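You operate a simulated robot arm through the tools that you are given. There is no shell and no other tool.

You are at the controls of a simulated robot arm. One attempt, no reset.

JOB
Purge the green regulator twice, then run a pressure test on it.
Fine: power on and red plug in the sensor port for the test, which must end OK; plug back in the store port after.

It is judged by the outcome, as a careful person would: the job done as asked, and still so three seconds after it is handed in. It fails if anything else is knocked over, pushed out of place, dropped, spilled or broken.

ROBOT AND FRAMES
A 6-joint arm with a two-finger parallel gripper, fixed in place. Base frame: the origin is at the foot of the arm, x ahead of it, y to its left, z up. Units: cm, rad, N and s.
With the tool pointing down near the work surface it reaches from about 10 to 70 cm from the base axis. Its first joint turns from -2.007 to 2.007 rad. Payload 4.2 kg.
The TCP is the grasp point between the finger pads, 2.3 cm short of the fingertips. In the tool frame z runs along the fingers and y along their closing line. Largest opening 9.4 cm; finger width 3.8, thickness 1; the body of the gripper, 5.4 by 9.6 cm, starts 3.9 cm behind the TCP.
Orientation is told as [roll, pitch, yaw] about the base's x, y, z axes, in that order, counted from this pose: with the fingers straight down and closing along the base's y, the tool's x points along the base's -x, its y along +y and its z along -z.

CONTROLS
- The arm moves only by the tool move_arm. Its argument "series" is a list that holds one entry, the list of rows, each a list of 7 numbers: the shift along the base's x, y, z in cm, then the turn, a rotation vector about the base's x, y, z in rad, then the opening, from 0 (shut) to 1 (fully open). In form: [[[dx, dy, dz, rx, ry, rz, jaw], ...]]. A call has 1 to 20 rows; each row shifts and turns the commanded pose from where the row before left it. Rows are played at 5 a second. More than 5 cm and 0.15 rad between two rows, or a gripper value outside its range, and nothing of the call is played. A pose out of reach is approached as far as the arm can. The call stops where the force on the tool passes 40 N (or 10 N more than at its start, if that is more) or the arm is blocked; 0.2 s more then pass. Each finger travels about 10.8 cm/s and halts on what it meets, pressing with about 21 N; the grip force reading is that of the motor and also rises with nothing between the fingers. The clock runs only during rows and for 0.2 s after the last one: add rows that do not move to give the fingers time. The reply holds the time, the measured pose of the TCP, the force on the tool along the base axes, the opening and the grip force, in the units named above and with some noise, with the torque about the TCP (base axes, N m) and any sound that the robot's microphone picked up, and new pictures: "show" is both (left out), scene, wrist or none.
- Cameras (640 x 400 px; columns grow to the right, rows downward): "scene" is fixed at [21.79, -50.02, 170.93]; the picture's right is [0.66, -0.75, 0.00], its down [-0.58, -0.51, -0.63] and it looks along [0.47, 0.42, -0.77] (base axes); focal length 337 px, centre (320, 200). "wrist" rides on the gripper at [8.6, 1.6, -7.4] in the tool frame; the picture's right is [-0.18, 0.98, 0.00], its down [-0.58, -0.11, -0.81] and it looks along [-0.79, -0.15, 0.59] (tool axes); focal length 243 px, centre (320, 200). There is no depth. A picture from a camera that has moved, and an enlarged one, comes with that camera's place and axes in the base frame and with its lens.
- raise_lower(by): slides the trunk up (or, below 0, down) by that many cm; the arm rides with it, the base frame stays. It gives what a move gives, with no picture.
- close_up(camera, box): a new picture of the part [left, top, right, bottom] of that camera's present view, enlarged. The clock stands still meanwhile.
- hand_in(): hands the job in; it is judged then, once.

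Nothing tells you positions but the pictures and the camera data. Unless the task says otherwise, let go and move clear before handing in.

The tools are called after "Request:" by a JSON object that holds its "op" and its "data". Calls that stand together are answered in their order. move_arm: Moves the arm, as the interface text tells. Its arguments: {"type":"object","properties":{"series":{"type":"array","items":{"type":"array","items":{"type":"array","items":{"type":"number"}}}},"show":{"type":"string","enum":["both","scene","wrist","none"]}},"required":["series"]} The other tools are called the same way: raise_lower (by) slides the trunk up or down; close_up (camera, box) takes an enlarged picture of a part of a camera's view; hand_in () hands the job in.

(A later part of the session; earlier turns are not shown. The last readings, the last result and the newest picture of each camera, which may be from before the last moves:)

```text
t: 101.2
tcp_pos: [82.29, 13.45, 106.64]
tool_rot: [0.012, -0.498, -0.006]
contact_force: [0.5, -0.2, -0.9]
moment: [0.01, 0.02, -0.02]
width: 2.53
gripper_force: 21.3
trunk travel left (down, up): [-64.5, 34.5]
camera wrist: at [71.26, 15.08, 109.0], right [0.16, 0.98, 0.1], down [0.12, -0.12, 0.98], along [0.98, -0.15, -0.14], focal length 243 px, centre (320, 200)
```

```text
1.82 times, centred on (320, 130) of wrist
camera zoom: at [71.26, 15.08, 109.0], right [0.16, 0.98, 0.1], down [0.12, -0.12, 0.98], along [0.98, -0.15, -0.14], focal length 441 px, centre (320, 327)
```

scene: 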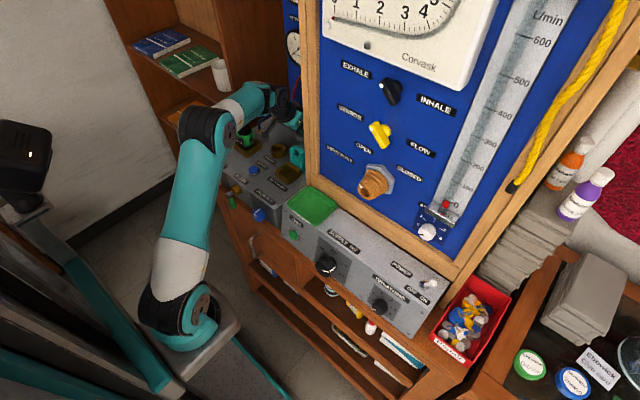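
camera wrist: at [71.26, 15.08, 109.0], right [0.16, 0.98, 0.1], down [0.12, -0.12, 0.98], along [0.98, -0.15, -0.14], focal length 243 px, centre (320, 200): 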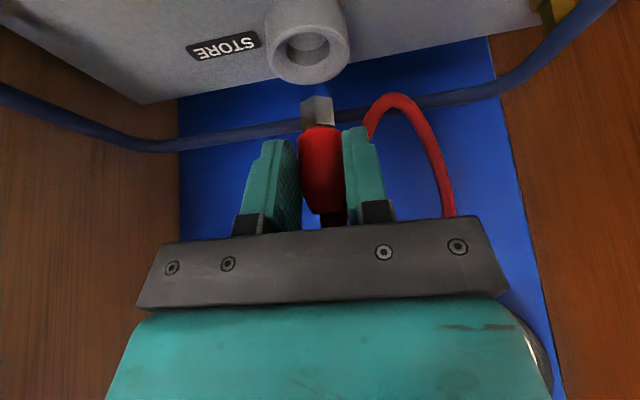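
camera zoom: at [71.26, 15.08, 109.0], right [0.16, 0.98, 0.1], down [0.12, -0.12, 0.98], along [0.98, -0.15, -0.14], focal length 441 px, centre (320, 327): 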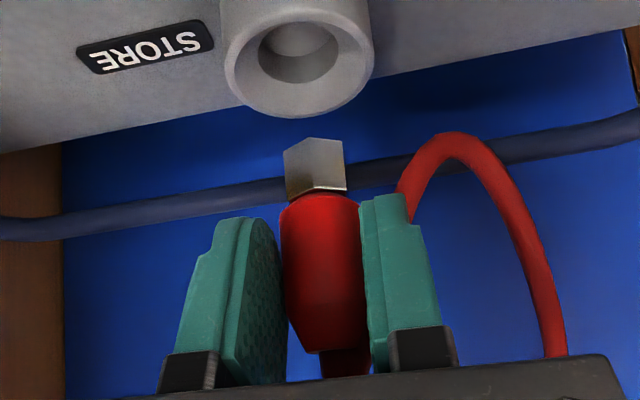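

The plug is out (hex collar about 1.9 cm wide, its bottom near z=101.4). Now I'll carry it back about 10 cm to hover above the SENSOR port.

Request:
{"op": "move_arm", "data": {"series": [[[-2, 0, 0, 0, 0, 0, 0], [-2, 0, 0, 0, 0, 0, 0], [-2, 0, 0, 0, 0, 0, 0], [-2, 0, 0, 0, 0, 0, 0], [-1.8, 0, 0, 0, 0, 0, 0], [0, 0, 0, 0, 0, 0, 0]]]}}

Request:
{"op": "close_up", "data": {"camera": "wrist", "box": [200, 20, 440, 240]}}

Request:
{"op": "close_up", "data": {"camera": "scene", "box": [220, 100, 320, 180]}}

```text
t: 102.6
tcp_pos: [72.58, 13.49, 106.58]
tool_rot: [0.01, -0.498, -0.003]
contact_force: [0.1, 0.5, -1.2]
moment: [0.02, 0.02, -0.02]
width: 2.53
gripper_force: 21.3
trunk travel left (down, up): [-64.5, 34.5]
camera wrist: at [61.47, 15.12, 108.94], right [0.16, 0.98, 0.1], down [0.12, -0.12, 0.98], along [0.98, -0.15, -0.14], focal length 243 px, centre (320, 200)
```

scene: 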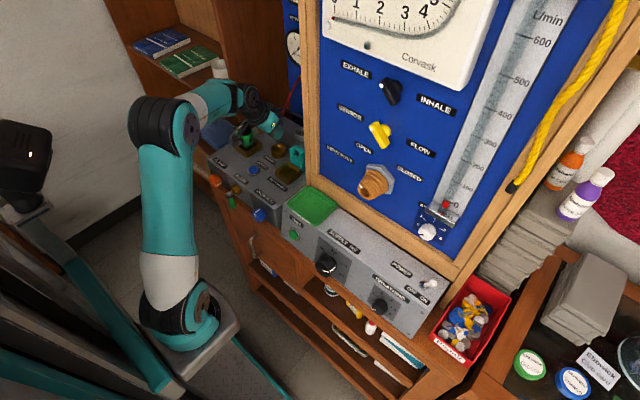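
wrist: 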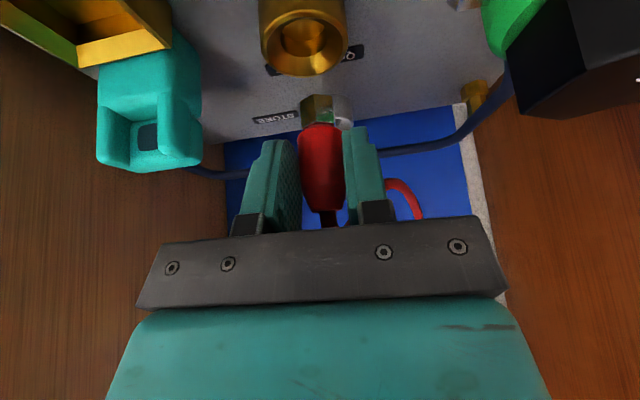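

```text
1.82 times, centred on (320, 130) of wrist
camera zoom: at [61.47, 15.12, 108.94], right [0.16, 0.98, 0.1], down [0.12, -0.12, 0.98], along [0.98, -0.15, -0.14], focal length 441 px, centre (320, 327)
```

zoom: 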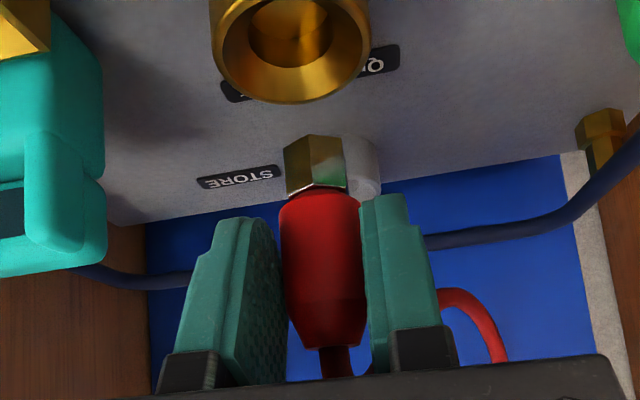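

```text
5.00 times, centred on (270, 140) of scene
camera zoom: at [21.79, -50.02, 170.93], right [0.66, -0.75, 0.0], down [-0.58, -0.51, -0.63], along [0.47, 0.42, -0.77], focal length 1684 px, centre (570, 500)
```

zoom: 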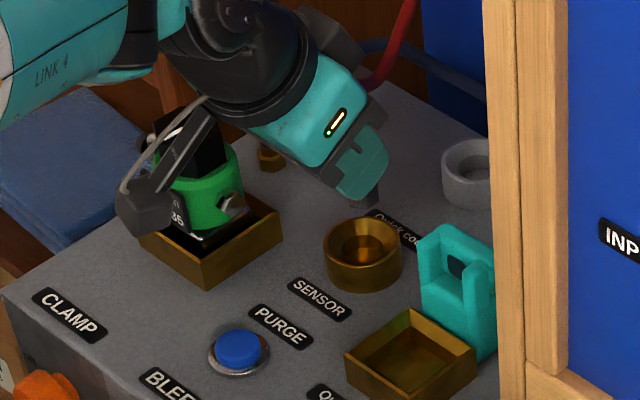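

Request:
{"op": "close_up", "data": {"camera": "wrist", "box": [240, 0, 380, 130]}}

Request:
{"op": "close_up", "data": {"camera": "scene", "box": [270, 125, 320, 165]}}

```text
3.08 times, centred on (310, 65) of wrist
camera zoom: at [61.47, 15.12, 108.94], right [0.16, 0.98, 0.1], down [0.12, -0.12, 0.98], along [0.98, -0.15, -0.14], focal length 746 px, centre (351, 615)
```

zoom: 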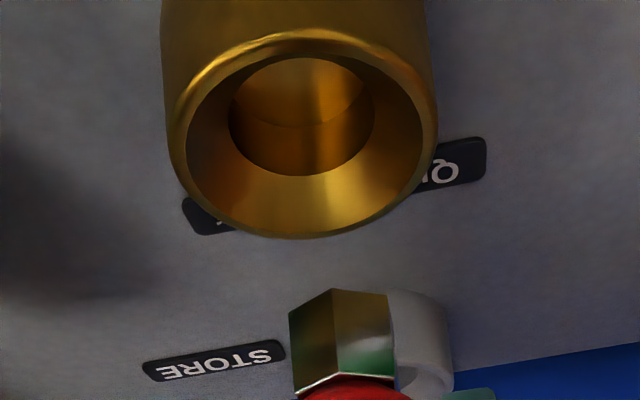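

```text
10.00 times, centred on (295, 145) of scene
camera zoom: at [21.79, -50.02, 170.93], right [0.66, -0.75, 0.0], down [-0.58, -0.51, -0.63], along [0.47, 0.42, -0.77], focal length 3367 px, centre (570, 750)
```

zoom: 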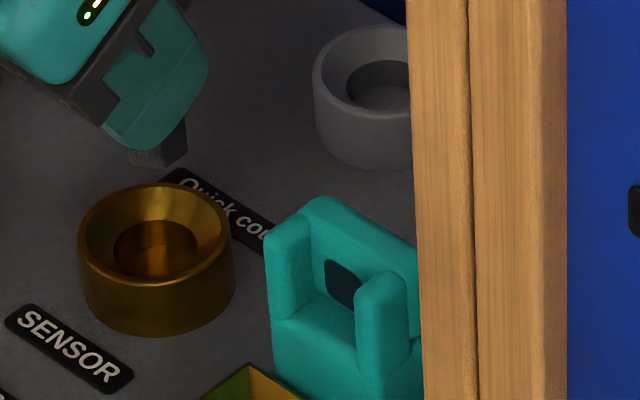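

Using the STORE view as calibration, the plug needs about (+0.1, -0.15) cm to be over the SENSOR hole. I'll shift and lower to the funnel.

Request:
{"op": "move_arm", "data": {"series": [[[0.1, -0.15, -1, 0, 0, 0, 0], [0, 0, -1, 0, 0, 0, 0], [0, 0, -0.8, 0, 0, 0, 0], [0, 0, -0.5, 0, 0, 0, 0], [0, 0, 0, 0, 0, 0, 0]]]}}

Request:
{"op": "close_up", "data": {"camera": "wrist", "box": [240, 30, 380, 160]}}

Request:
{"op": "close_up", "data": {"camera": "scene", "box": [250, 120, 310, 165]}}

```text
t: 103.8
tcp_pos: [72.59, 13.32, 103.49]
tool_rot: [0.013, -0.501, -0.006]
contact_force: [-6.2, -2.3, 13.0]
moment: [-0.28, -0.04, -0.14]
width: 2.51
gripper_force: 21.0
trunk travel left (down, up): [-64.5, 34.5]
camera wrist: at [61.52, 14.85, 105.84], right [0.16, 0.98, 0.1], down [0.12, -0.12, 0.99], along [0.98, -0.15, -0.14], focal length 243 px, centre (320, 200)
```

scene: 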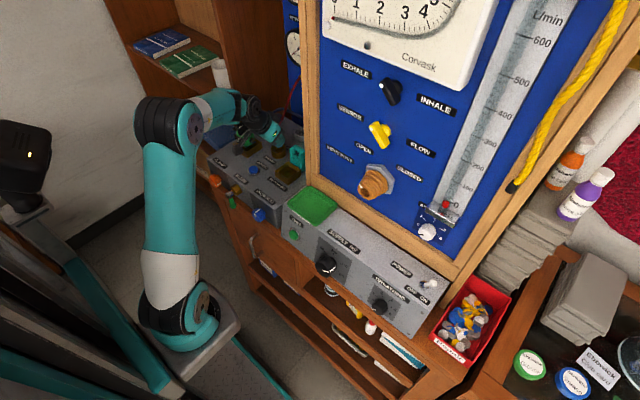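
wrist: 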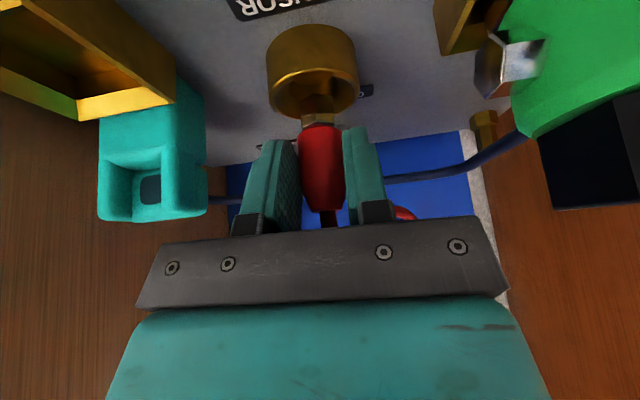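

```text
3.08 times, centred on (310, 95) of wrist
camera zoom: at [61.52, 14.85, 105.84], right [0.16, 0.98, 0.1], down [0.12, -0.12, 0.99], along [0.98, -0.15, -0.14], focal length 746 px, centre (351, 523)
```

zoom: 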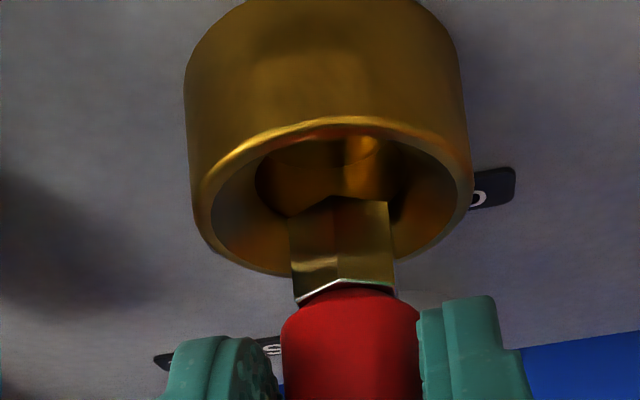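

```text
8.89 times, centred on (280, 142) of scene
camera zoom: at [21.79, -50.02, 170.93], right [0.66, -0.75, 0.0], down [-0.58, -0.51, -0.63], along [0.47, 0.42, -0.77], focal length 2993 px, centre (676, 711)
```

zoom: 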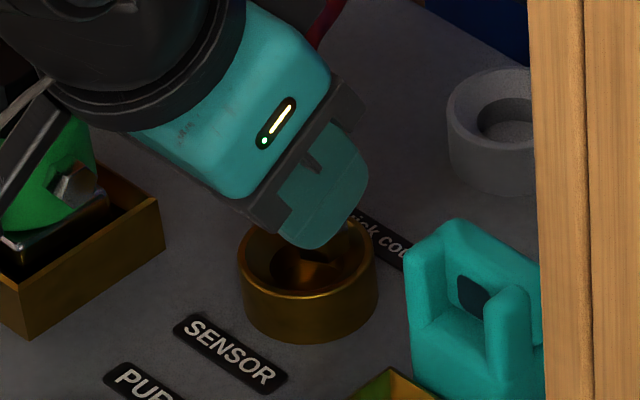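

The collar touched the far (+x) side of the funnel (push-back -6 N in x, 13 N up), so the plug is a little too far forward. I'll lift slightly, shift -x and try again.

Request:
{"op": "move_arm", "data": {"series": [[[0, 0, 0.6, 0, 0, 0, 0], [-0.5, -0.1, 0, 0, 0, 0, 0], [0, 0, -0.4, 0, 0, 0, 0], [0, 0, -0.3, 0, 0, 0, 0], [0, 0, -0.3, 0, 0, 0, 0], [0, 0, 0, 0, 0, 0, 0]]], "show": "wrist"}}

Request:
{"op": "close_up", "data": {"camera": "wrist", "box": [240, 30, 380, 160]}}

```text
t: 105.2
tcp_pos: [72.08, 13.26, 102.91]
tool_rot: [0.012, -0.499, -0.006]
contact_force: [-0.6, 0.3, -1.1]
moment: [-0.03, 0.06, 0.01]
width: 2.52
gripper_force: 21.1
trunk travel left (down, up): [-64.5, 34.5]
camera wrist: at [61.06, 14.79, 105.28], right [0.16, 0.98, 0.1], down [0.12, -0.12, 0.98], along [0.98, -0.15, -0.14], focal length 243 px, centre (320, 200)
```

wrist: 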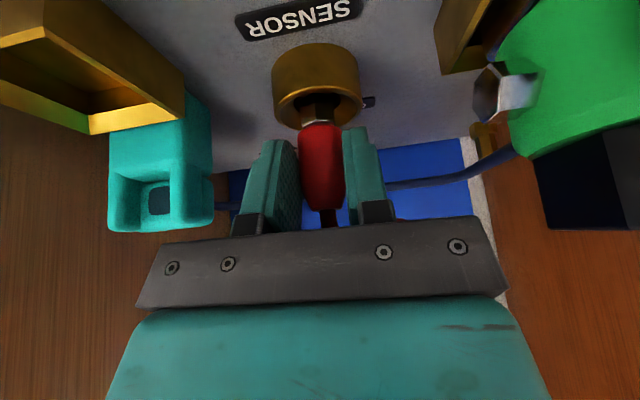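

```text
3.08 times, centred on (310, 95) of wrist
camera zoom: at [61.06, 14.79, 105.28], right [0.16, 0.98, 0.1], down [0.12, -0.12, 0.98], along [0.98, -0.15, -0.14], focal length 746 px, centre (351, 523)
```

zoom: 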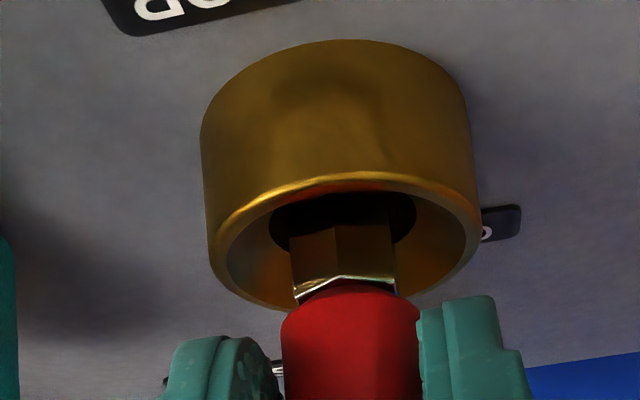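

No contact now and the collar is centred in the hole. Lowering on.

Request:
{"op": "move_arm", "data": {"series": [[[0, 0, -0.3, 0, 0, 0, 0], [0, 0, -0.3, 0, 0, 0, 0], [0, 0, -0.3, 0, 0, 0, 0], [0, 0, 0, 0, 0, 0, 0]]], "show": "wrist"}}

Request:
{"op": "close_up", "data": {"camera": "wrist", "box": [240, 30, 380, 160]}}

```text
t: 106.2
tcp_pos: [72.02, 13.24, 102.02]
tool_rot: [0.012, -0.499, -0.006]
contact_force: [0.4, -0.5, -0.7]
moment: [-0.03, 0.02, -0.05]
width: 2.53
gripper_force: 21.0
trunk travel left (down, up): [-64.5, 34.5]
camera wrist: at [61.02, 14.77, 104.46], right [0.16, 0.98, 0.1], down [0.12, -0.12, 0.98], along [0.98, -0.15, -0.14], focal length 243 px, centre (320, 200)
```

wrist: 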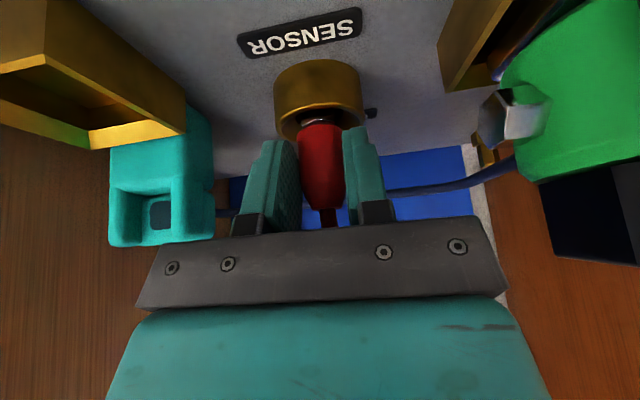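

```text
3.08 times, centred on (310, 95) of wrist
camera zoom: at [61.02, 14.77, 104.46], right [0.16, 0.98, 0.1], down [0.12, -0.12, 0.98], along [0.98, -0.15, -0.14], focal length 746 px, centre (351, 523)
```

zoom: 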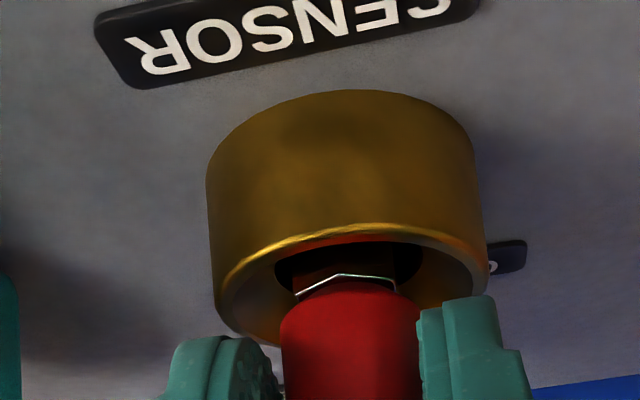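

Request:
{"op": "move_arm", "data": {"series": [[[0, 0, -0.2, 0, 0, 0, 0], [0, 0, -0.2, 0, 0, 0, 0], [0, 0, -0.2, 0, 0, 0, 0], [0, 0, 0, 0, 0, 0, 0]]], "show": "wrist"}}

Request:
{"op": "close_up", "data": {"camera": "wrist", "box": [240, 30, 380, 160]}}

```text
t: 107.2
tcp_pos: [72.15, 13.23, 101.57]
tool_rot: [0.013, -0.504, -0.008]
contact_force: [1.2, -2.6, 23.9]
moment: [-0.11, -0.02, 0.0]
width: 2.54
gripper_force: 20.7
trunk travel left (down, up): [-64.5, 34.5]
camera wrist: at [61.13, 14.75, 103.99], right [0.16, 0.98, 0.1], down [0.12, -0.12, 0.99], along [0.98, -0.15, -0.14], focal length 243 px, centre (320, 200)
```

wrist: 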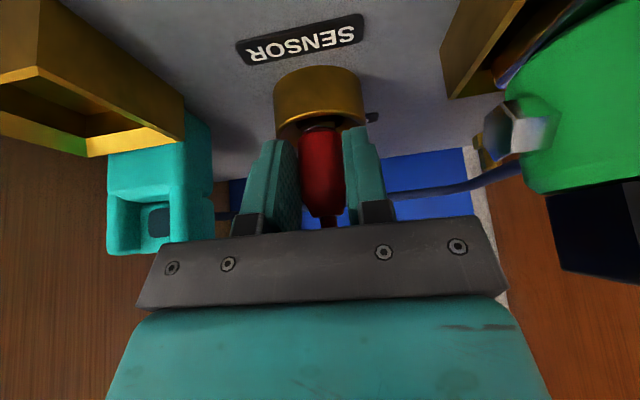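

```text
3.08 times, centred on (310, 95) of wrist
camera zoom: at [61.13, 14.75, 103.99], right [0.16, 0.98, 0.1], down [0.12, -0.12, 0.99], along [0.98, -0.15, -0.14], focal length 746 px, centre (351, 523)
```

zoom: 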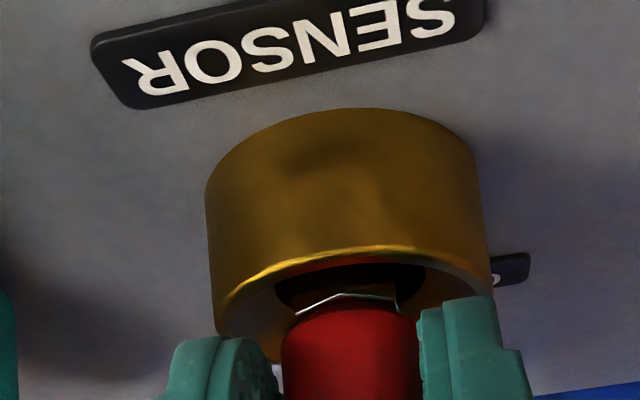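

The plug has bottomed (24 N straight up). I'll press just slightly more to make sure it is seated.

Request:
{"op": "move_arm", "data": {"series": [[[0, 0, -0.12, 0, 0, 0, 0], [0, 0, 0, 0, 0, 0, 0]]], "show": "none"}}

```text
t: 107.8
tcp_pos: [72.15, 13.34, 101.77]
tool_rot: [0.015, -0.505, -0.008]
contact_force: [1.8, -3.4, 34.3]
moment: [-0.07, 0.1, -0.18]
width: 2.53
gripper_force: 20.8
trunk travel left (down, up): [-64.5, 34.5]
```

Firmly bottomed. I'll relieve the push, open the fingers a little and check that the plug stands on its own.

Request:
{"op": "move_arm", "data": {"series": [[[0, 0, 0.3, 0, 0, 0, 0], [0, 0, 0, 0, 0, 0, 0.3], [0, 0, 0, 0, 0, 0, 0.45], [0, 0, 0, 0, 0, 0, 0.45]]], "show": "wrist"}}

Request:
{"op": "close_up", "data": {"camera": "wrist", "box": [220, 30, 400, 220]}}

```text
t: 108.8
tcp_pos: [72.15, 13.17, 101.59]
tool_rot: [0.01, -0.495, -0.004]
contact_force: [0.2, -0.3, 0.3]
moment: [0.04, -0.01, 0.01]
width: 4.2
gripper_force: 0.1
trunk travel left (down, up): [-64.5, 34.5]
camera wrist: at [61.07, 14.74, 103.97], right [0.16, 0.98, 0.1], down [0.13, -0.12, 0.98], along [0.98, -0.15, -0.14], focal length 243 px, centre (320, 200)
```

wrist: 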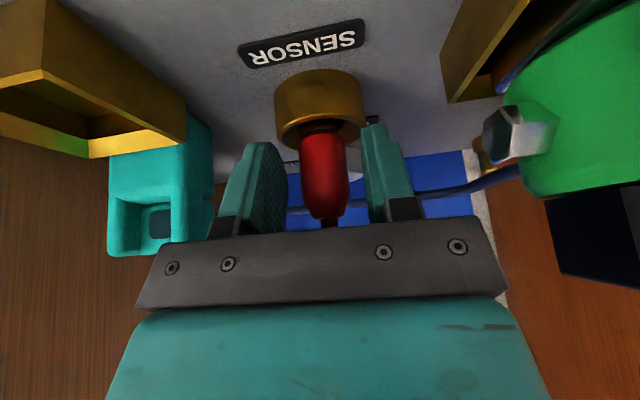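

```text
2.11 times, centred on (310, 125) of wrist
camera zoom: at [61.07, 14.74, 103.97], right [0.16, 0.98, 0.1], down [0.13, -0.12, 0.98], along [0.98, -0.15, -0.14], focal length 511 px, centre (341, 358)
```

zoom: 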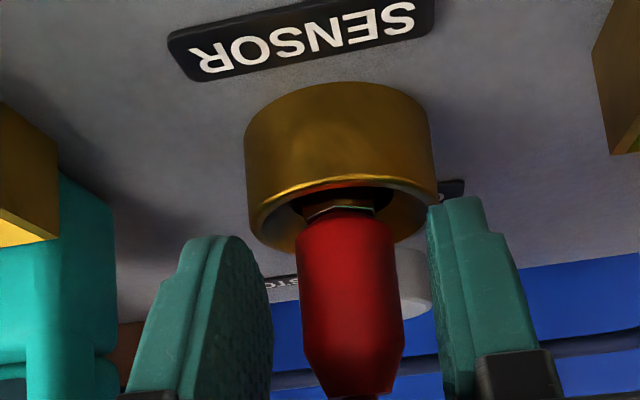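

The plug stands in the SENSOR port by itself. Backing away along the tool axis.

Request:
{"op": "move_arm", "data": {"series": [[[-0.5, 0, 0.9, 0, 0, 0, 0.45], [-0.9, 0, 1.6, 0, 0, 0, 0.45], [-1.4, 0, 2.5, 0, 0, 0, 0.45], [-2, 0, 3, 0, 0, 0, 0.45], [0, 0, 0, 0, 0, 0, 0.45]]]}}

Request:
{"op": "close_up", "data": {"camera": "wrist", "box": [220, 0, 420, 200]}}

Request:
{"op": "close_up", "data": {"camera": "scene", "box": [220, 90, 320, 180]}}

```text
t: 110.0
tcp_pos: [67.18, 13.25, 109.99]
tool_rot: [0.011, -0.499, -0.006]
contact_force: [1.0, -0.1, -0.2]
moment: [0.0, 0.0, 0.04]
width: 4.22
gripper_force: 0.1
trunk travel left (down, up): [-64.5, 34.5]
camera wrist: at [56.17, 14.77, 112.28], right [0.16, 0.98, 0.1], down [0.13, -0.12, 0.98], along [0.98, -0.15, -0.14], focal length 243 px, centre (320, 200)
```

scene: 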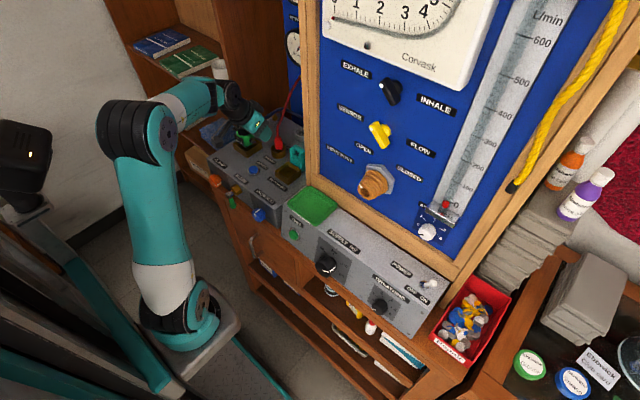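
wrist: 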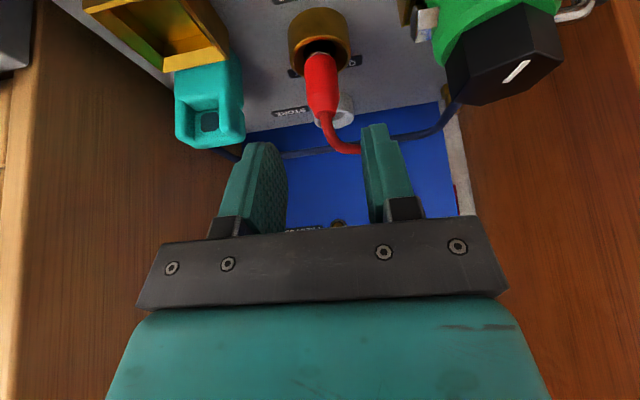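

```text
2.00 times, centred on (320, 100) of wrist
camera zoom: at [56.17, 14.77, 112.28], right [0.16, 0.98, 0.1], down [0.13, -0.12, 0.98], along [0.98, -0.15, -0.14], focal length 485 px, centre (320, 400)
```

zoom: 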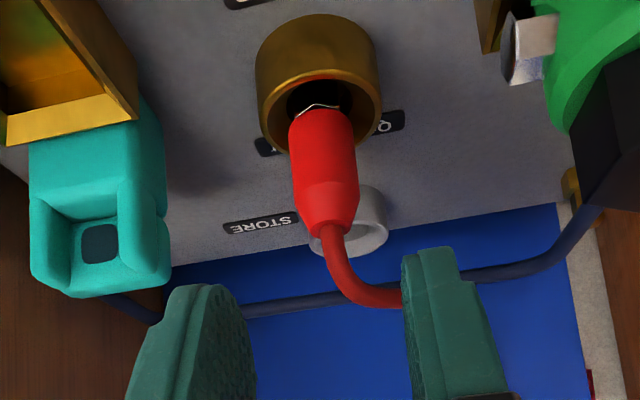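

```text
4.44 times, centred on (270, 135) of scene
camera zoom: at [21.79, -50.02, 170.93], right [0.66, -0.75, 0.0], down [-0.58, -0.51, -0.63], along [0.47, 0.42, -0.77], focal length 1496 px, centre (542, 489)
```

zoom: 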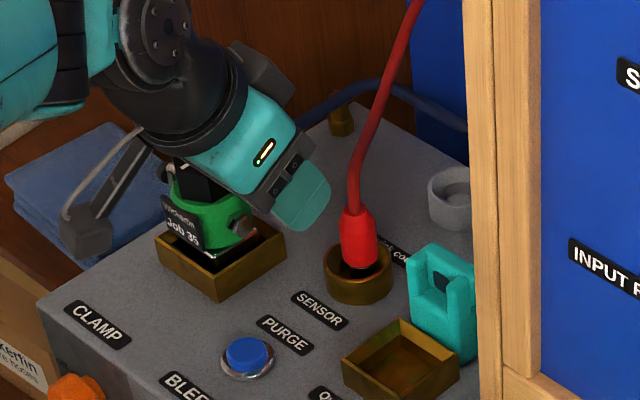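

The plug is in SENSOR with its hose hanging freely. Next is the TEST button on the console front. I'll raise the trunk by 15 (giving a comfortable elbow at short range), then bring the closed fingers around in front of the console.

Request:
{"op": "raise_lower", "data": {"by": 15}}

Request:
{"op": "move_arm", "data": {"series": [[[-2, -1, -3, 0, 0, 0, 0.2], [-2, -2, -3, 0, 0, 0, 0], [-2, -3, -3, 0, 0, 0, 0], [-1, -3, -3, 0, 0, 0, 0], [0, 0, 0, 0, 0, 0, 0]]], "show": "scene"}}

```text
t: 111.8
tcp_pos: [67.24, 13.13, 124.91]
tool_rot: [0.012, -0.497, -0.005]
contact_force: [0.3, -0.2, -0.3]
moment: [-0.01, 0.01, -0.01]
width: 4.23
gripper_force: 0.0
trunk travel left (down, up): [-79.5, 19.5]
```

```text
t: 113.0
tcp_pos: [59.95, 4.45, 112.63]
tool_rot: [0.013, -0.498, -0.005]
contact_force: [0.0, -0.4, 0.1]
moment: [0.0, 0.0, 0.0]
width: 0.01
gripper_force: 20.8
trunk travel left (down, up): [-79.5, 19.5]
```

scene: 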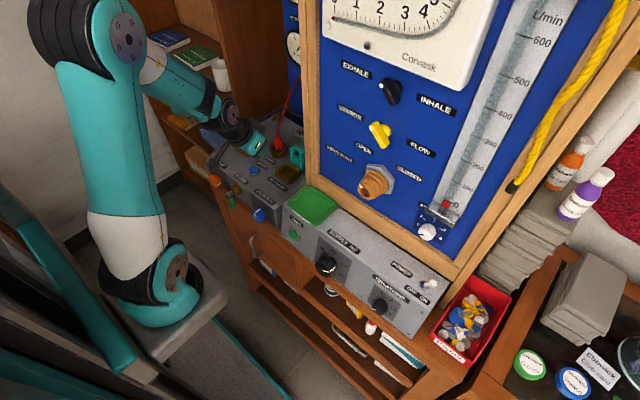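

Request:
{"op": "move_arm", "data": {"series": [[[-2, -3, -1, 0, 0.05, 0, 0], [-2, -3, -1, 0, 0.05, 0, 0], [-2, -4, -1.5, 0, 0.05, 0, 0], [-1, -4, -2, 0, 0.05, 0, 0], [0, 0, 0, 0, 0, 0, 0]]]}}

```text
t: 114.2
tcp_pos: [53.92, -9.83, 107.39]
tool_rot: [0.01, -0.298, -0.005]
contact_force: [-0.4, -0.2, -0.2]
moment: [-0.05, 0.01, -0.02]
width: 0.0
gripper_force: 20.8
out of reach, approached as far as the arm can: row 4
trunk travel left (down, up): [-79.5, 19.5]
camera wrist: at [43.68, -8.24, 111.9], right [0.18, 0.98, 0.06], down [0.32, -0.12, 0.94], along [0.93, -0.15, -0.33], focal length 243 px, centre (320, 200)
```

scene: 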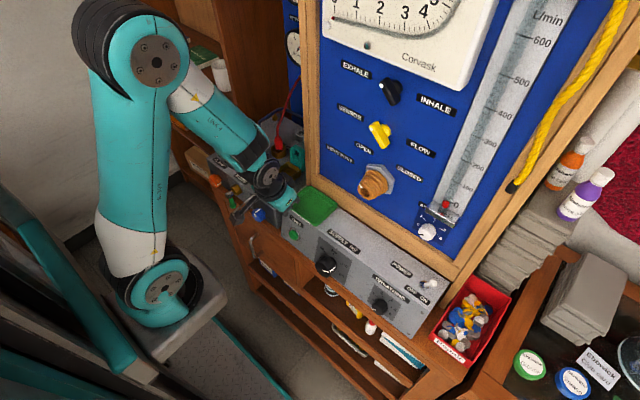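
wrist: 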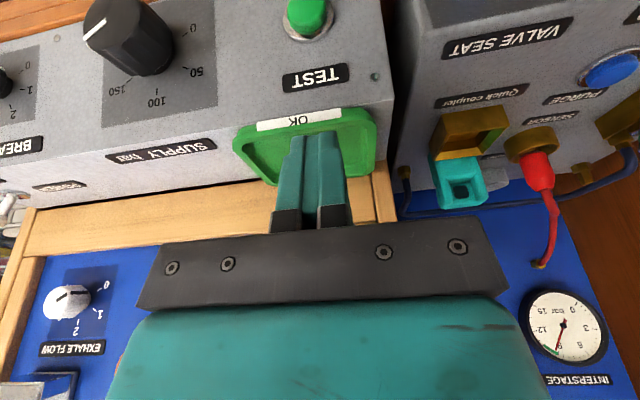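

Slightly over a limit there (the tool can't bend outward past the forearm line when it is this close in). I'll straighten the tool and step back a little; from here I can also see the TEST button clearly.

Request:
{"op": "move_arm", "data": {"series": [[[0, 0, 0, 0, 0.1, 0, 0], [-1, 0, 0, 0, 0.1, 0, 0], [-1, 0, 0, 0, 0.1, 0, 0], [-1, 0, 0, 0, 0, 0, 0], [0, 0, 0, 0, 0, 0, 0]]]}}

Request:
{"op": "close_up", "data": {"camera": "wrist", "box": [220, 0, 420, 130]}}

Request:
{"op": "close_up", "data": {"camera": "scene", "box": [265, 180, 345, 260]}}

```text
t: 115.4
tcp_pos: [51.14, -9.92, 107.6]
tool_rot: [0.008, 0.002, -0.005]
contact_force: [0.2, -0.3, -1.2]
moment: [-0.01, 0.02, -0.01]
width: 0.0
gripper_force: 21.5
trunk travel left (down, up): [-79.5, 19.5]
camera wrist: at [42.55, -8.32, 115.03], right [0.19, 0.98, 0.01], down [0.58, -0.12, 0.8], along [0.79, -0.15, -0.59], focal length 243 px, centre (320, 200)
```

scene: 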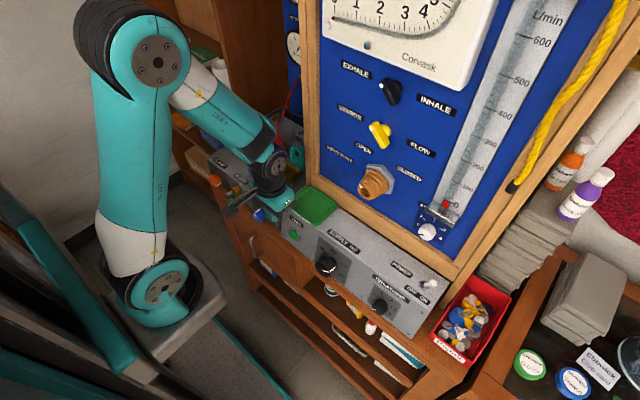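
wrist: 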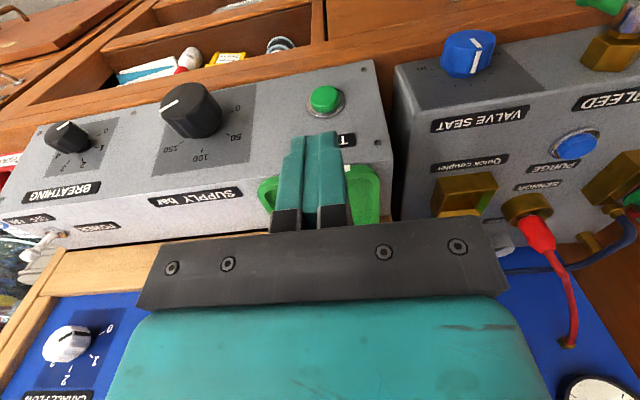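

```text
3.08 times, centred on (320, 65) of wrist
camera zoom: at [42.55, -8.32, 115.03], right [0.19, 0.98, 0.01], down [0.58, -0.12, 0.8], along [0.79, -0.15, -0.59], focal length 746 px, centre (320, 615)
```

zoom: 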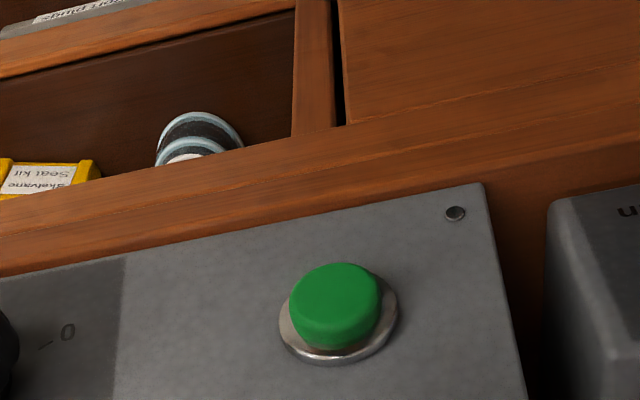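

```text
5.00 times, centred on (305, 220) of scene
camera zoom: at [21.79, -50.02, 170.93], right [0.66, -0.75, 0.0], down [-0.58, -0.51, -0.63], along [0.47, 0.42, -0.77], focal length 1684 px, centre (395, 100)
```

zoom: 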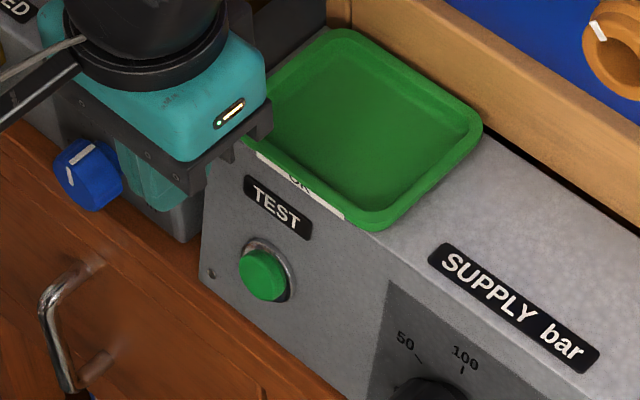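

TEST's green face is at about (55.9, -10.1, 92.1), facing the robot. I'll lower the trunk by 14 so the straight-down fingers come down in front of the console at x≈51, clear of everything.

Request:
{"op": "raise_lower", "data": {"by": -14}}

Request:
{"op": "move_arm", "data": {"series": [[[0, -0.1, 0.3, 0, -0.08, 0, 0], [0, -0.1, 0, 0, -0.08, 0, 0], [0, 0, 0, 0, -0.08, 0, 0], [0, 0, 0, 0, 0, 0, 0]]]}}

Request:
{"op": "close_up", "data": {"camera": "scene", "box": [250, 180, 350, 260]}}

```text
t: 117.0
tcp_pos: [51.11, -9.9, 93.7]
tool_rot: [0.008, -0.001, -0.006]
contact_force: [0.2, 0.5, -0.3]
moment: [-0.02, -0.01, -0.01]
width: 0.02
gripper_force: 20.7
trunk travel left (down, up): [-65.5, 33.5]
```

```text
t: 118.0
tcp_pos: [52.85, -10.09, 94.29]
tool_rot: [0.01, -0.239, -0.005]
contact_force: [-0.3, 0.2, -0.2]
moment: [-0.01, 0.03, 0.0]
width: 0.0
gripper_force: 21.3
out of reach, approached as far as the arm can: row 2, 3
trunk travel left (down, up): [-65.5, 33.5]
camera wrist: at [42.73, -8.54, 99.45], right [0.18, 0.98, 0.05], down [0.37, -0.12, 0.92], along [0.91, -0.15, -0.39], focal length 243 px, centre (320, 200)
```

scene: 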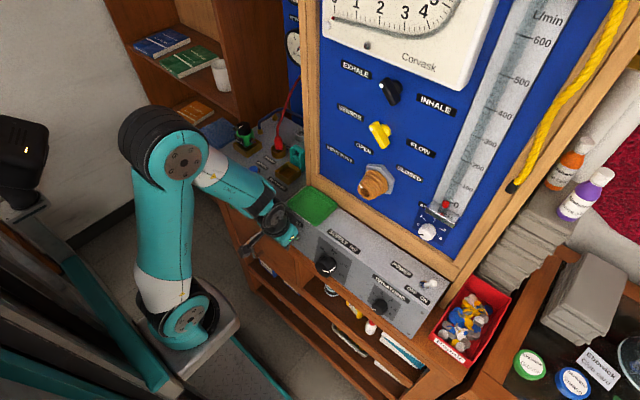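
wrist: 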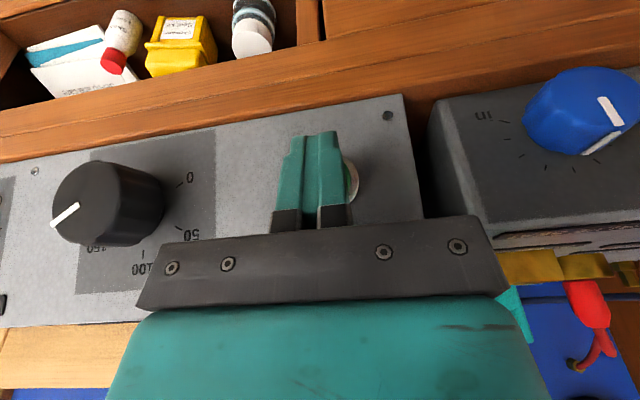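

```text
5.00 times, centred on (300, 220) of scene
camera zoom: at [21.79, -50.02, 170.93], right [0.66, -0.75, 0.0], down [-0.58, -0.51, -0.63], along [0.47, 0.42, -0.77], focal length 1684 px, centre (420, 100)
```

zoom: 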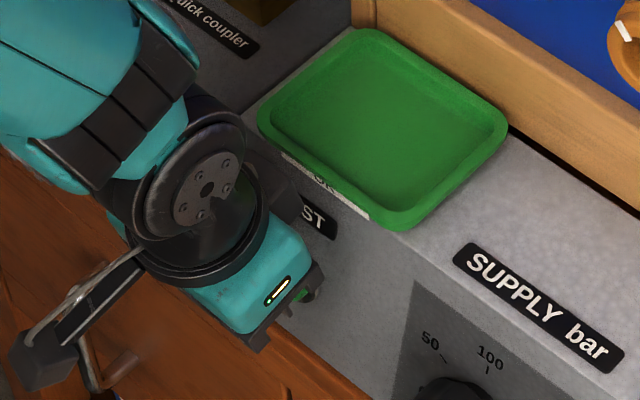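

The fingertips are just in front of the button. I'll lower a touch and push forward in small steps.

Request:
{"op": "move_arm", "data": {"series": [[[0.2, 0.15, -0.25, 0, 0, 0, 0], [0.2, 0.1, -0.25, 0, 0, 0, 0], [0.2, 0, 0, 0, 0, 0, 0], [0, 0, 0, 0, 0, 0, 0]]], "show": "wrist"}}

```text
t: 119.0
tcp_pos: [53.29, -9.74, 93.91]
tool_rot: [0.011, -0.238, -0.005]
contact_force: [-3.5, 0.2, -1.2]
moment: [0.07, 0.08, 0.03]
width: 0.0
gripper_force: 20.6
trunk travel left (down, up): [-65.5, 33.5]
heard: click
camera wrist: at [43.26, -8.28, 98.98], right [0.18, 0.98, 0.05], down [0.37, -0.12, 0.92], along [0.91, -0.15, -0.39], focal length 243 px, centre (320, 200)
```

wrist: 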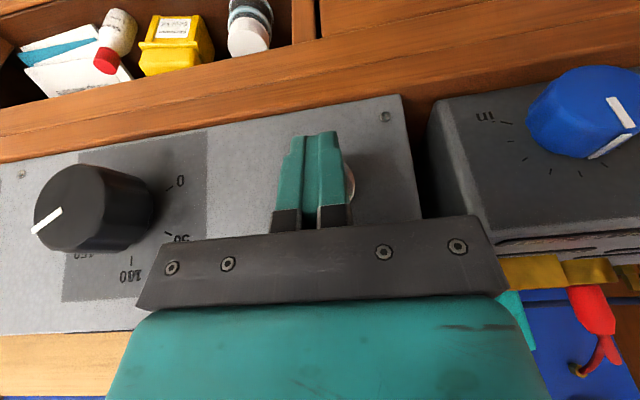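

Click heard, so the test has been triggered. I'll back off, straighten, raise the trunk and go look at the result panel.

Request:
{"op": "move_arm", "data": {"series": [[[-0.7, 0, 0, 0, 0, 0, 0], [-0.8, 0, 0.3, 0, 0.08, 0, 0], [-0.8, 0, 0.3, 0, 0.08, 0, 0], [-0.3, 0, 0.3, 0, 0.078, 0, 0], [0, 0, 0, 0, 0, 0, 0]]], "show": "wrist"}}

Request:
{"op": "raise_lower", "data": {"by": 14}}

```text
t: 120.2
tcp_pos: [50.81, -9.9, 94.74]
tool_rot: [0.008, 0.001, -0.006]
contact_force: [0.0, -0.1, 0.0]
moment: [-0.02, 0.03, -0.02]
width: 0.0
gripper_force: 20.7
trunk travel left (down, up): [-65.5, 33.5]
camera wrist: at [42.27, -8.33, 102.09], right [0.19, 0.98, 0.01], down [0.58, -0.12, 0.81], along [0.79, -0.15, -0.59], focal length 243 px, centre (320, 200)
```

wrist: 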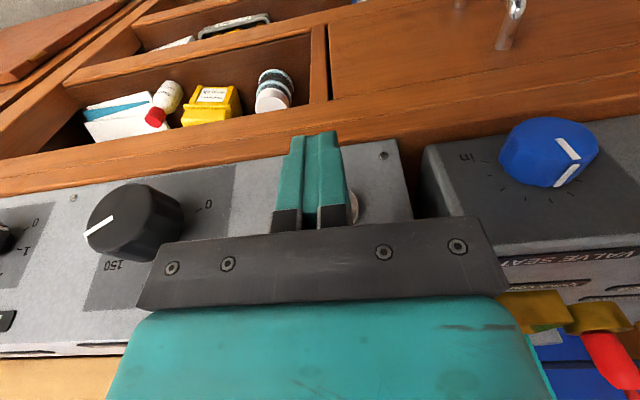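

```text
t: 121.9
tcp_pos: [50.78, -9.98, 108.74]
tool_rot: [0.008, -0.001, -0.005]
contact_force: [0.0, 0.1, -0.5]
moment: [0.0, 0.01, -0.01]
width: 0.0
gripper_force: 21.5
trunk travel left (down, up): [-79.5, 19.5]
```

Request:
{"op": "move_arm", "data": {"series": [[[2, 3, 1, 0, 0, 0, 0], [2, 3, 1, 0, 0, 0, 0], [2, 3, 1, 0, -0.08, 0, 0.3], [2, 3, 1.5, 0, -0.08, 0, 0.5], [2, 3, 2, 0, -0.08, 0, 0.5], [2, 3, 3, 0, -0.08, 0, 0.5], [1.5, 2, 4, 0, -0.09, 0, 0.5], [1.5, 2, 4, 0, -0.09, 0, 0.5], [0, 0, 0, 0, 0, 0, 0.5]]]}}

Request:
{"op": "close_up", "data": {"camera": "wrist", "box": [220, 60, 460, 240]}}

```text
t: 123.9
tcp_pos: [65.69, 12.27, 126.27]
tool_rot: [0.012, -0.502, -0.007]
contact_force: [0.5, 0.0, 0.5]
moment: [0.02, 0.0, -0.04]
width: 4.7
gripper_force: 0.0
trunk travel left (down, up): [-79.5, 19.5]
camera wrist: at [54.57, 13.84, 128.49], right [0.16, 0.98, 0.1], down [0.12, -0.12, 0.99], along [0.98, -0.15, -0.14], focal length 243 px, centre (320, 200)
```

scene: 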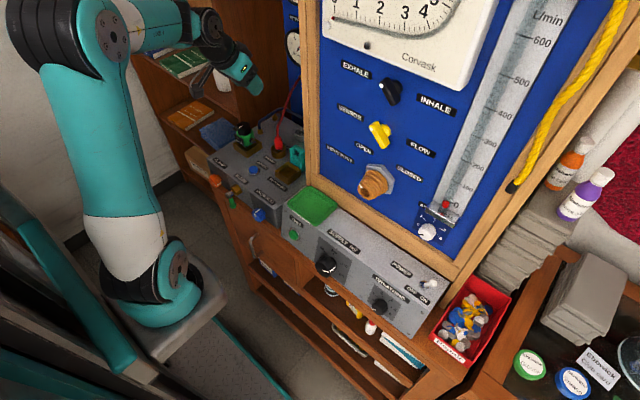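
wrist: 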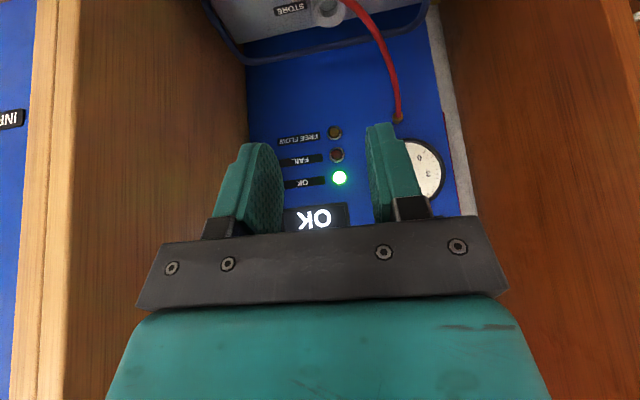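

```text
2.22 times, centred on (340, 150) of wrist
camera zoom: at [54.57, 13.84, 128.49], right [0.16, 0.98, 0.1], down [0.12, -0.12, 0.99], along [0.98, -0.15, -0.14], focal length 539 px, centre (276, 311)
```

zoom: 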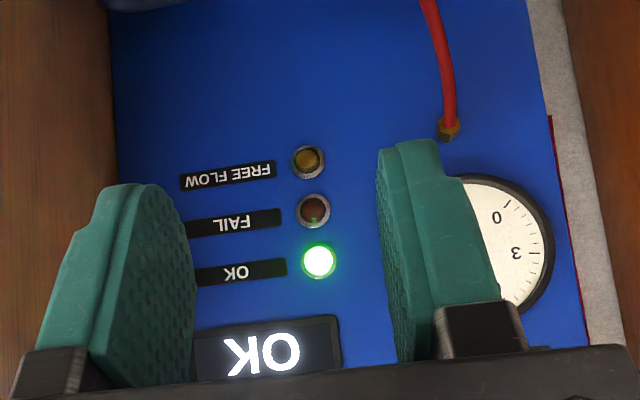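

RESULT shows OK with the green OK lamp lit. I'll rise a little to read the second display in case it shows anything relevant, such as a purge count.

Request:
{"op": "move_arm", "data": {"series": [[[0, 0, 2.5, 0, 0, 0, 0.5], [0, 0, 2.5, 0, 0, 0, 0.5], [0, 0, 2, 0, 0, 0, 0.5], [0, 0, 0, 0, 0, 0, 0.5]]], "show": "wrist"}}

Request:
{"op": "close_up", "data": {"camera": "wrist", "box": [220, 60, 460, 240]}}

```text
t: 124.9
tcp_pos: [65.85, 12.08, 133.21]
tool_rot: [0.013, -0.502, -0.006]
contact_force: [0.8, -0.4, -0.5]
moment: [0.0, 0.01, -0.01]
width: 4.7
gripper_force: 0.0
trunk travel left (down, up): [-79.5, 19.5]
camera wrist: at [54.8, 13.69, 135.61], right [0.16, 0.98, 0.1], down [0.12, -0.12, 0.99], along [0.98, -0.15, -0.14], focal length 243 px, centre (320, 200)
```

wrist: 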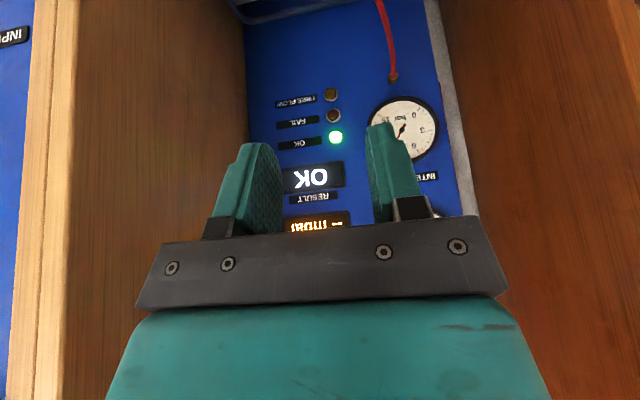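

```text
2.22 times, centred on (340, 150) of wrist
camera zoom: at [54.8, 13.69, 135.61], right [0.16, 0.98, 0.1], down [0.12, -0.12, 0.99], along [0.98, -0.15, -0.14], focal length 539 px, centre (276, 311)
```

zoom: 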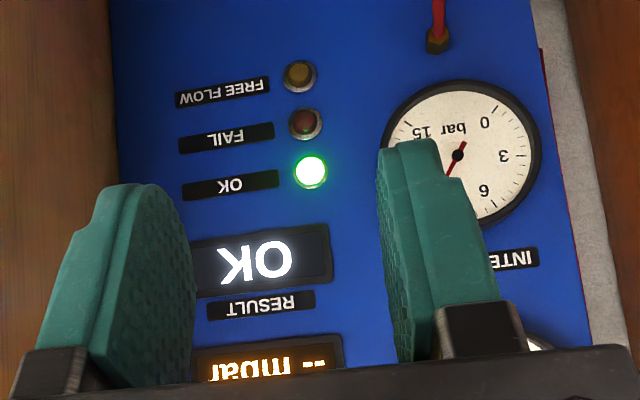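

Second display reads "-- mbar", so the test finished OK. Now the plug goes back to STORE. I'll lower the trunk to the earlier height and move to the pre-grasp pose at SENSOR.

Request:
{"op": "raise_lower", "data": {"by": -15}}

Request:
{"op": "move_arm", "data": {"series": [[[0.7, 0.4, -3, 0, 0, 0, 0.45], [0.7, 0.4, -3, 0, 0, 0, 0.45], [0.6, 0.3, -2.6, 0, 0, 0, 0.45], [0, 0, 0, 0, 0, 0, 0.45]]]}}

Request:
{"op": "close_up", "data": {"camera": "wrist", "box": [220, 0, 420, 200]}}

```text
t: 126.7
tcp_pos: [65.84, 12.16, 118.28]
tool_rot: [0.011, -0.501, -0.007]
contact_force: [0.0, 0.0, 0.4]
moment: [0.01, 0.03, 0.0]
width: 4.71
gripper_force: 0.1
trunk travel left (down, up): [-64.5, 34.5]
```

```text
t: 127.7
tcp_pos: [67.71, 13.1, 109.58]
tool_rot: [0.013, -0.5, -0.006]
contact_force: [-0.4, -1.0, -0.6]
moment: [0.02, 0.01, 0.0]
width: 4.23
gripper_force: 0.1
trunk travel left (down, up): [-64.5, 34.5]
camera wrist: at [56.65, 14.71, 111.92], right [0.16, 0.98, 0.1], down [0.12, -0.12, 0.99], along [0.98, -0.15, -0.14], focal length 243 px, centre (320, 200)
```

scene: 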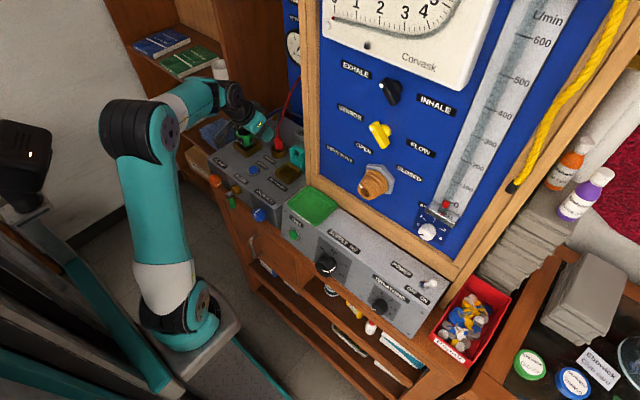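
wrist: 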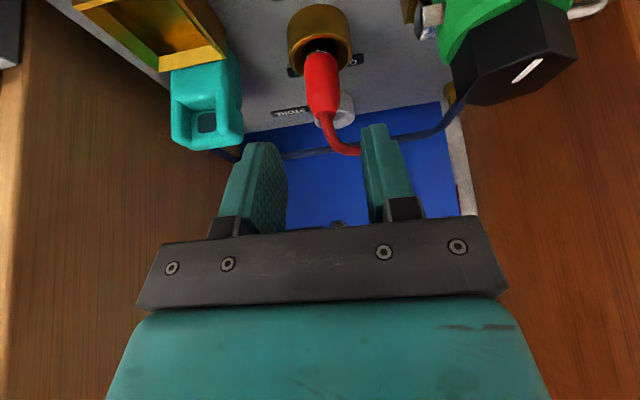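

```text
2.00 times, centred on (320, 100) of wrist
camera zoom: at [56.65, 14.71, 111.92], right [0.16, 0.98, 0.1], down [0.12, -0.12, 0.99], along [0.98, -0.15, -0.14], focal length 485 px, centre (320, 400)
```

zoom: 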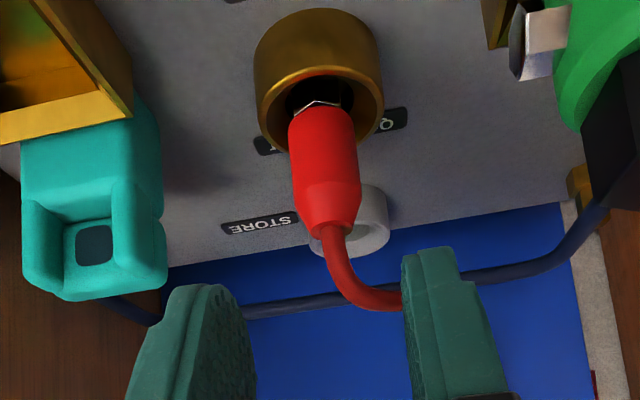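

The plug is unchanged in SENSOR. I'll slide down along the tool axis and grip it as before.

Request:
{"op": "move_arm", "data": {"series": [[[1.1, 0.03, -1.95, 0, 0, 0, 0.45], [1.1, 0.03, -1.95, 0, 0, 0, 0.45], [1.1, 0.03, -1.95, 0, 0, 0, 0.45], [1.1, 0.03, -1.9, 0, 0, 0, 0.45], [0, 0, 0, 0, 0, 0, 0.45]]], "show": "wrist"}}

Request:
{"op": "close_up", "data": {"camera": "wrist", "box": [220, 30, 400, 220]}}

```text
t: 128.9
tcp_pos: [72.13, 13.32, 101.84]
tool_rot: [0.011, -0.501, -0.004]
contact_force: [-0.2, 0.3, -0.9]
moment: [-0.02, -0.02, 0.0]
width: 4.22
gripper_force: 0.1
trunk travel left (down, up): [-64.5, 34.5]
camera wrist: at [61.07, 14.94, 104.28], right [0.16, 0.98, 0.1], down [0.12, -0.12, 0.99], along [0.98, -0.15, -0.14], focal length 243 px, centre (320, 200)
```

wrist: 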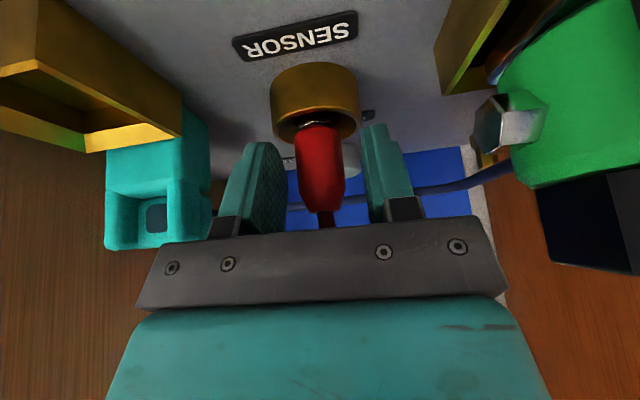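

```text
2.11 times, centred on (310, 125) of wrist
camera zoom: at [61.07, 14.94, 104.28], right [0.16, 0.98, 0.1], down [0.12, -0.12, 0.99], along [0.98, -0.15, -0.14], focal length 511 px, centre (341, 358)
```

zoom: 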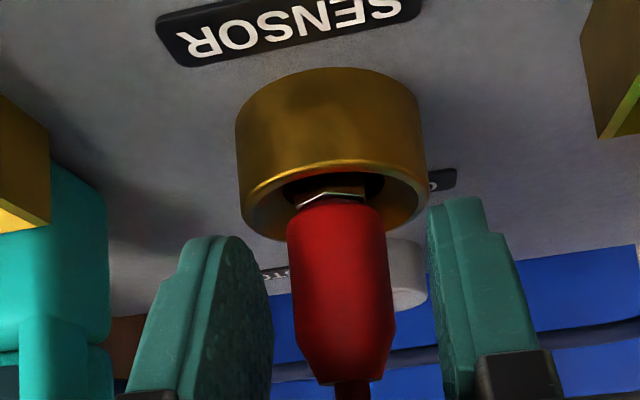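

Plug is between the fingers. Closing, then lifting straight up in small steps.

Request:
{"op": "move_arm", "data": {"series": [[[0, 0, 0, 0, 0, 0, 0.2], [0, 0, 0, 0, 0, 0, 0.1], [0, 0, 0, 0, 0, 0, 0], [0, 0, 0, 0, 0, 0, 0], [0, 0, 0.5, 0, 0, 0, 0], [0, 0, 0.7, 0, 0, 0, 0], [0, 0, 1, 0, 0, 0, 0], [0, 0, 1.3, 0, 0, 0, 0], [0, 0, 1.3, 0, 0, 0, 0], [0, 0, 0, 0, 0, 0, 0]]], "show": "wrist"}}

Request:
{"op": "close_up", "data": {"camera": "wrist", "box": [200, 20, 440, 240]}}

```text
t: 131.1
tcp_pos: [72.3, 13.25, 106.89]
tool_rot: [0.012, -0.5, -0.006]
contact_force: [-0.7, 0.2, -1.3]
moment: [-0.02, 0.0, 0.03]
width: 2.5
gripper_force: 21.2
trunk travel left (down, up): [-64.5, 34.5]
camera wrist: at [61.18, 14.78, 109.14], right [0.16, 0.98, 0.1], down [0.12, -0.12, 0.99], along [0.98, -0.15, -0.14], focal length 243 px, centre (320, 200)
```

wrist: 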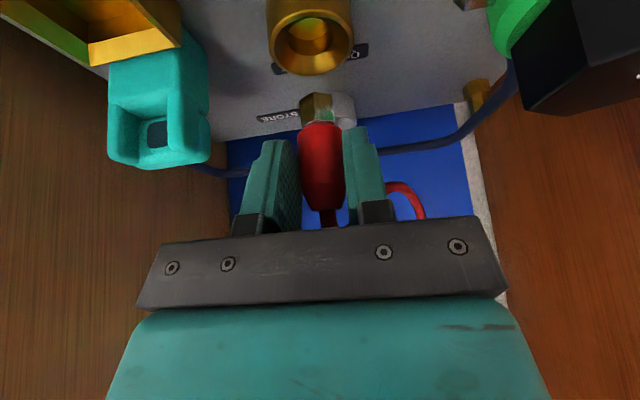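

```text
1.82 times, centred on (320, 130) of wrist
camera zoom: at [61.18, 14.78, 109.14], right [0.16, 0.98, 0.1], down [0.12, -0.12, 0.99], along [0.98, -0.15, -0.14], focal length 441 px, centre (320, 327)
```

zoom: 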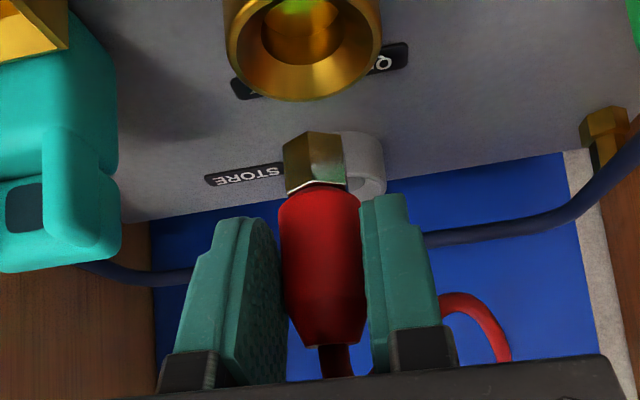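

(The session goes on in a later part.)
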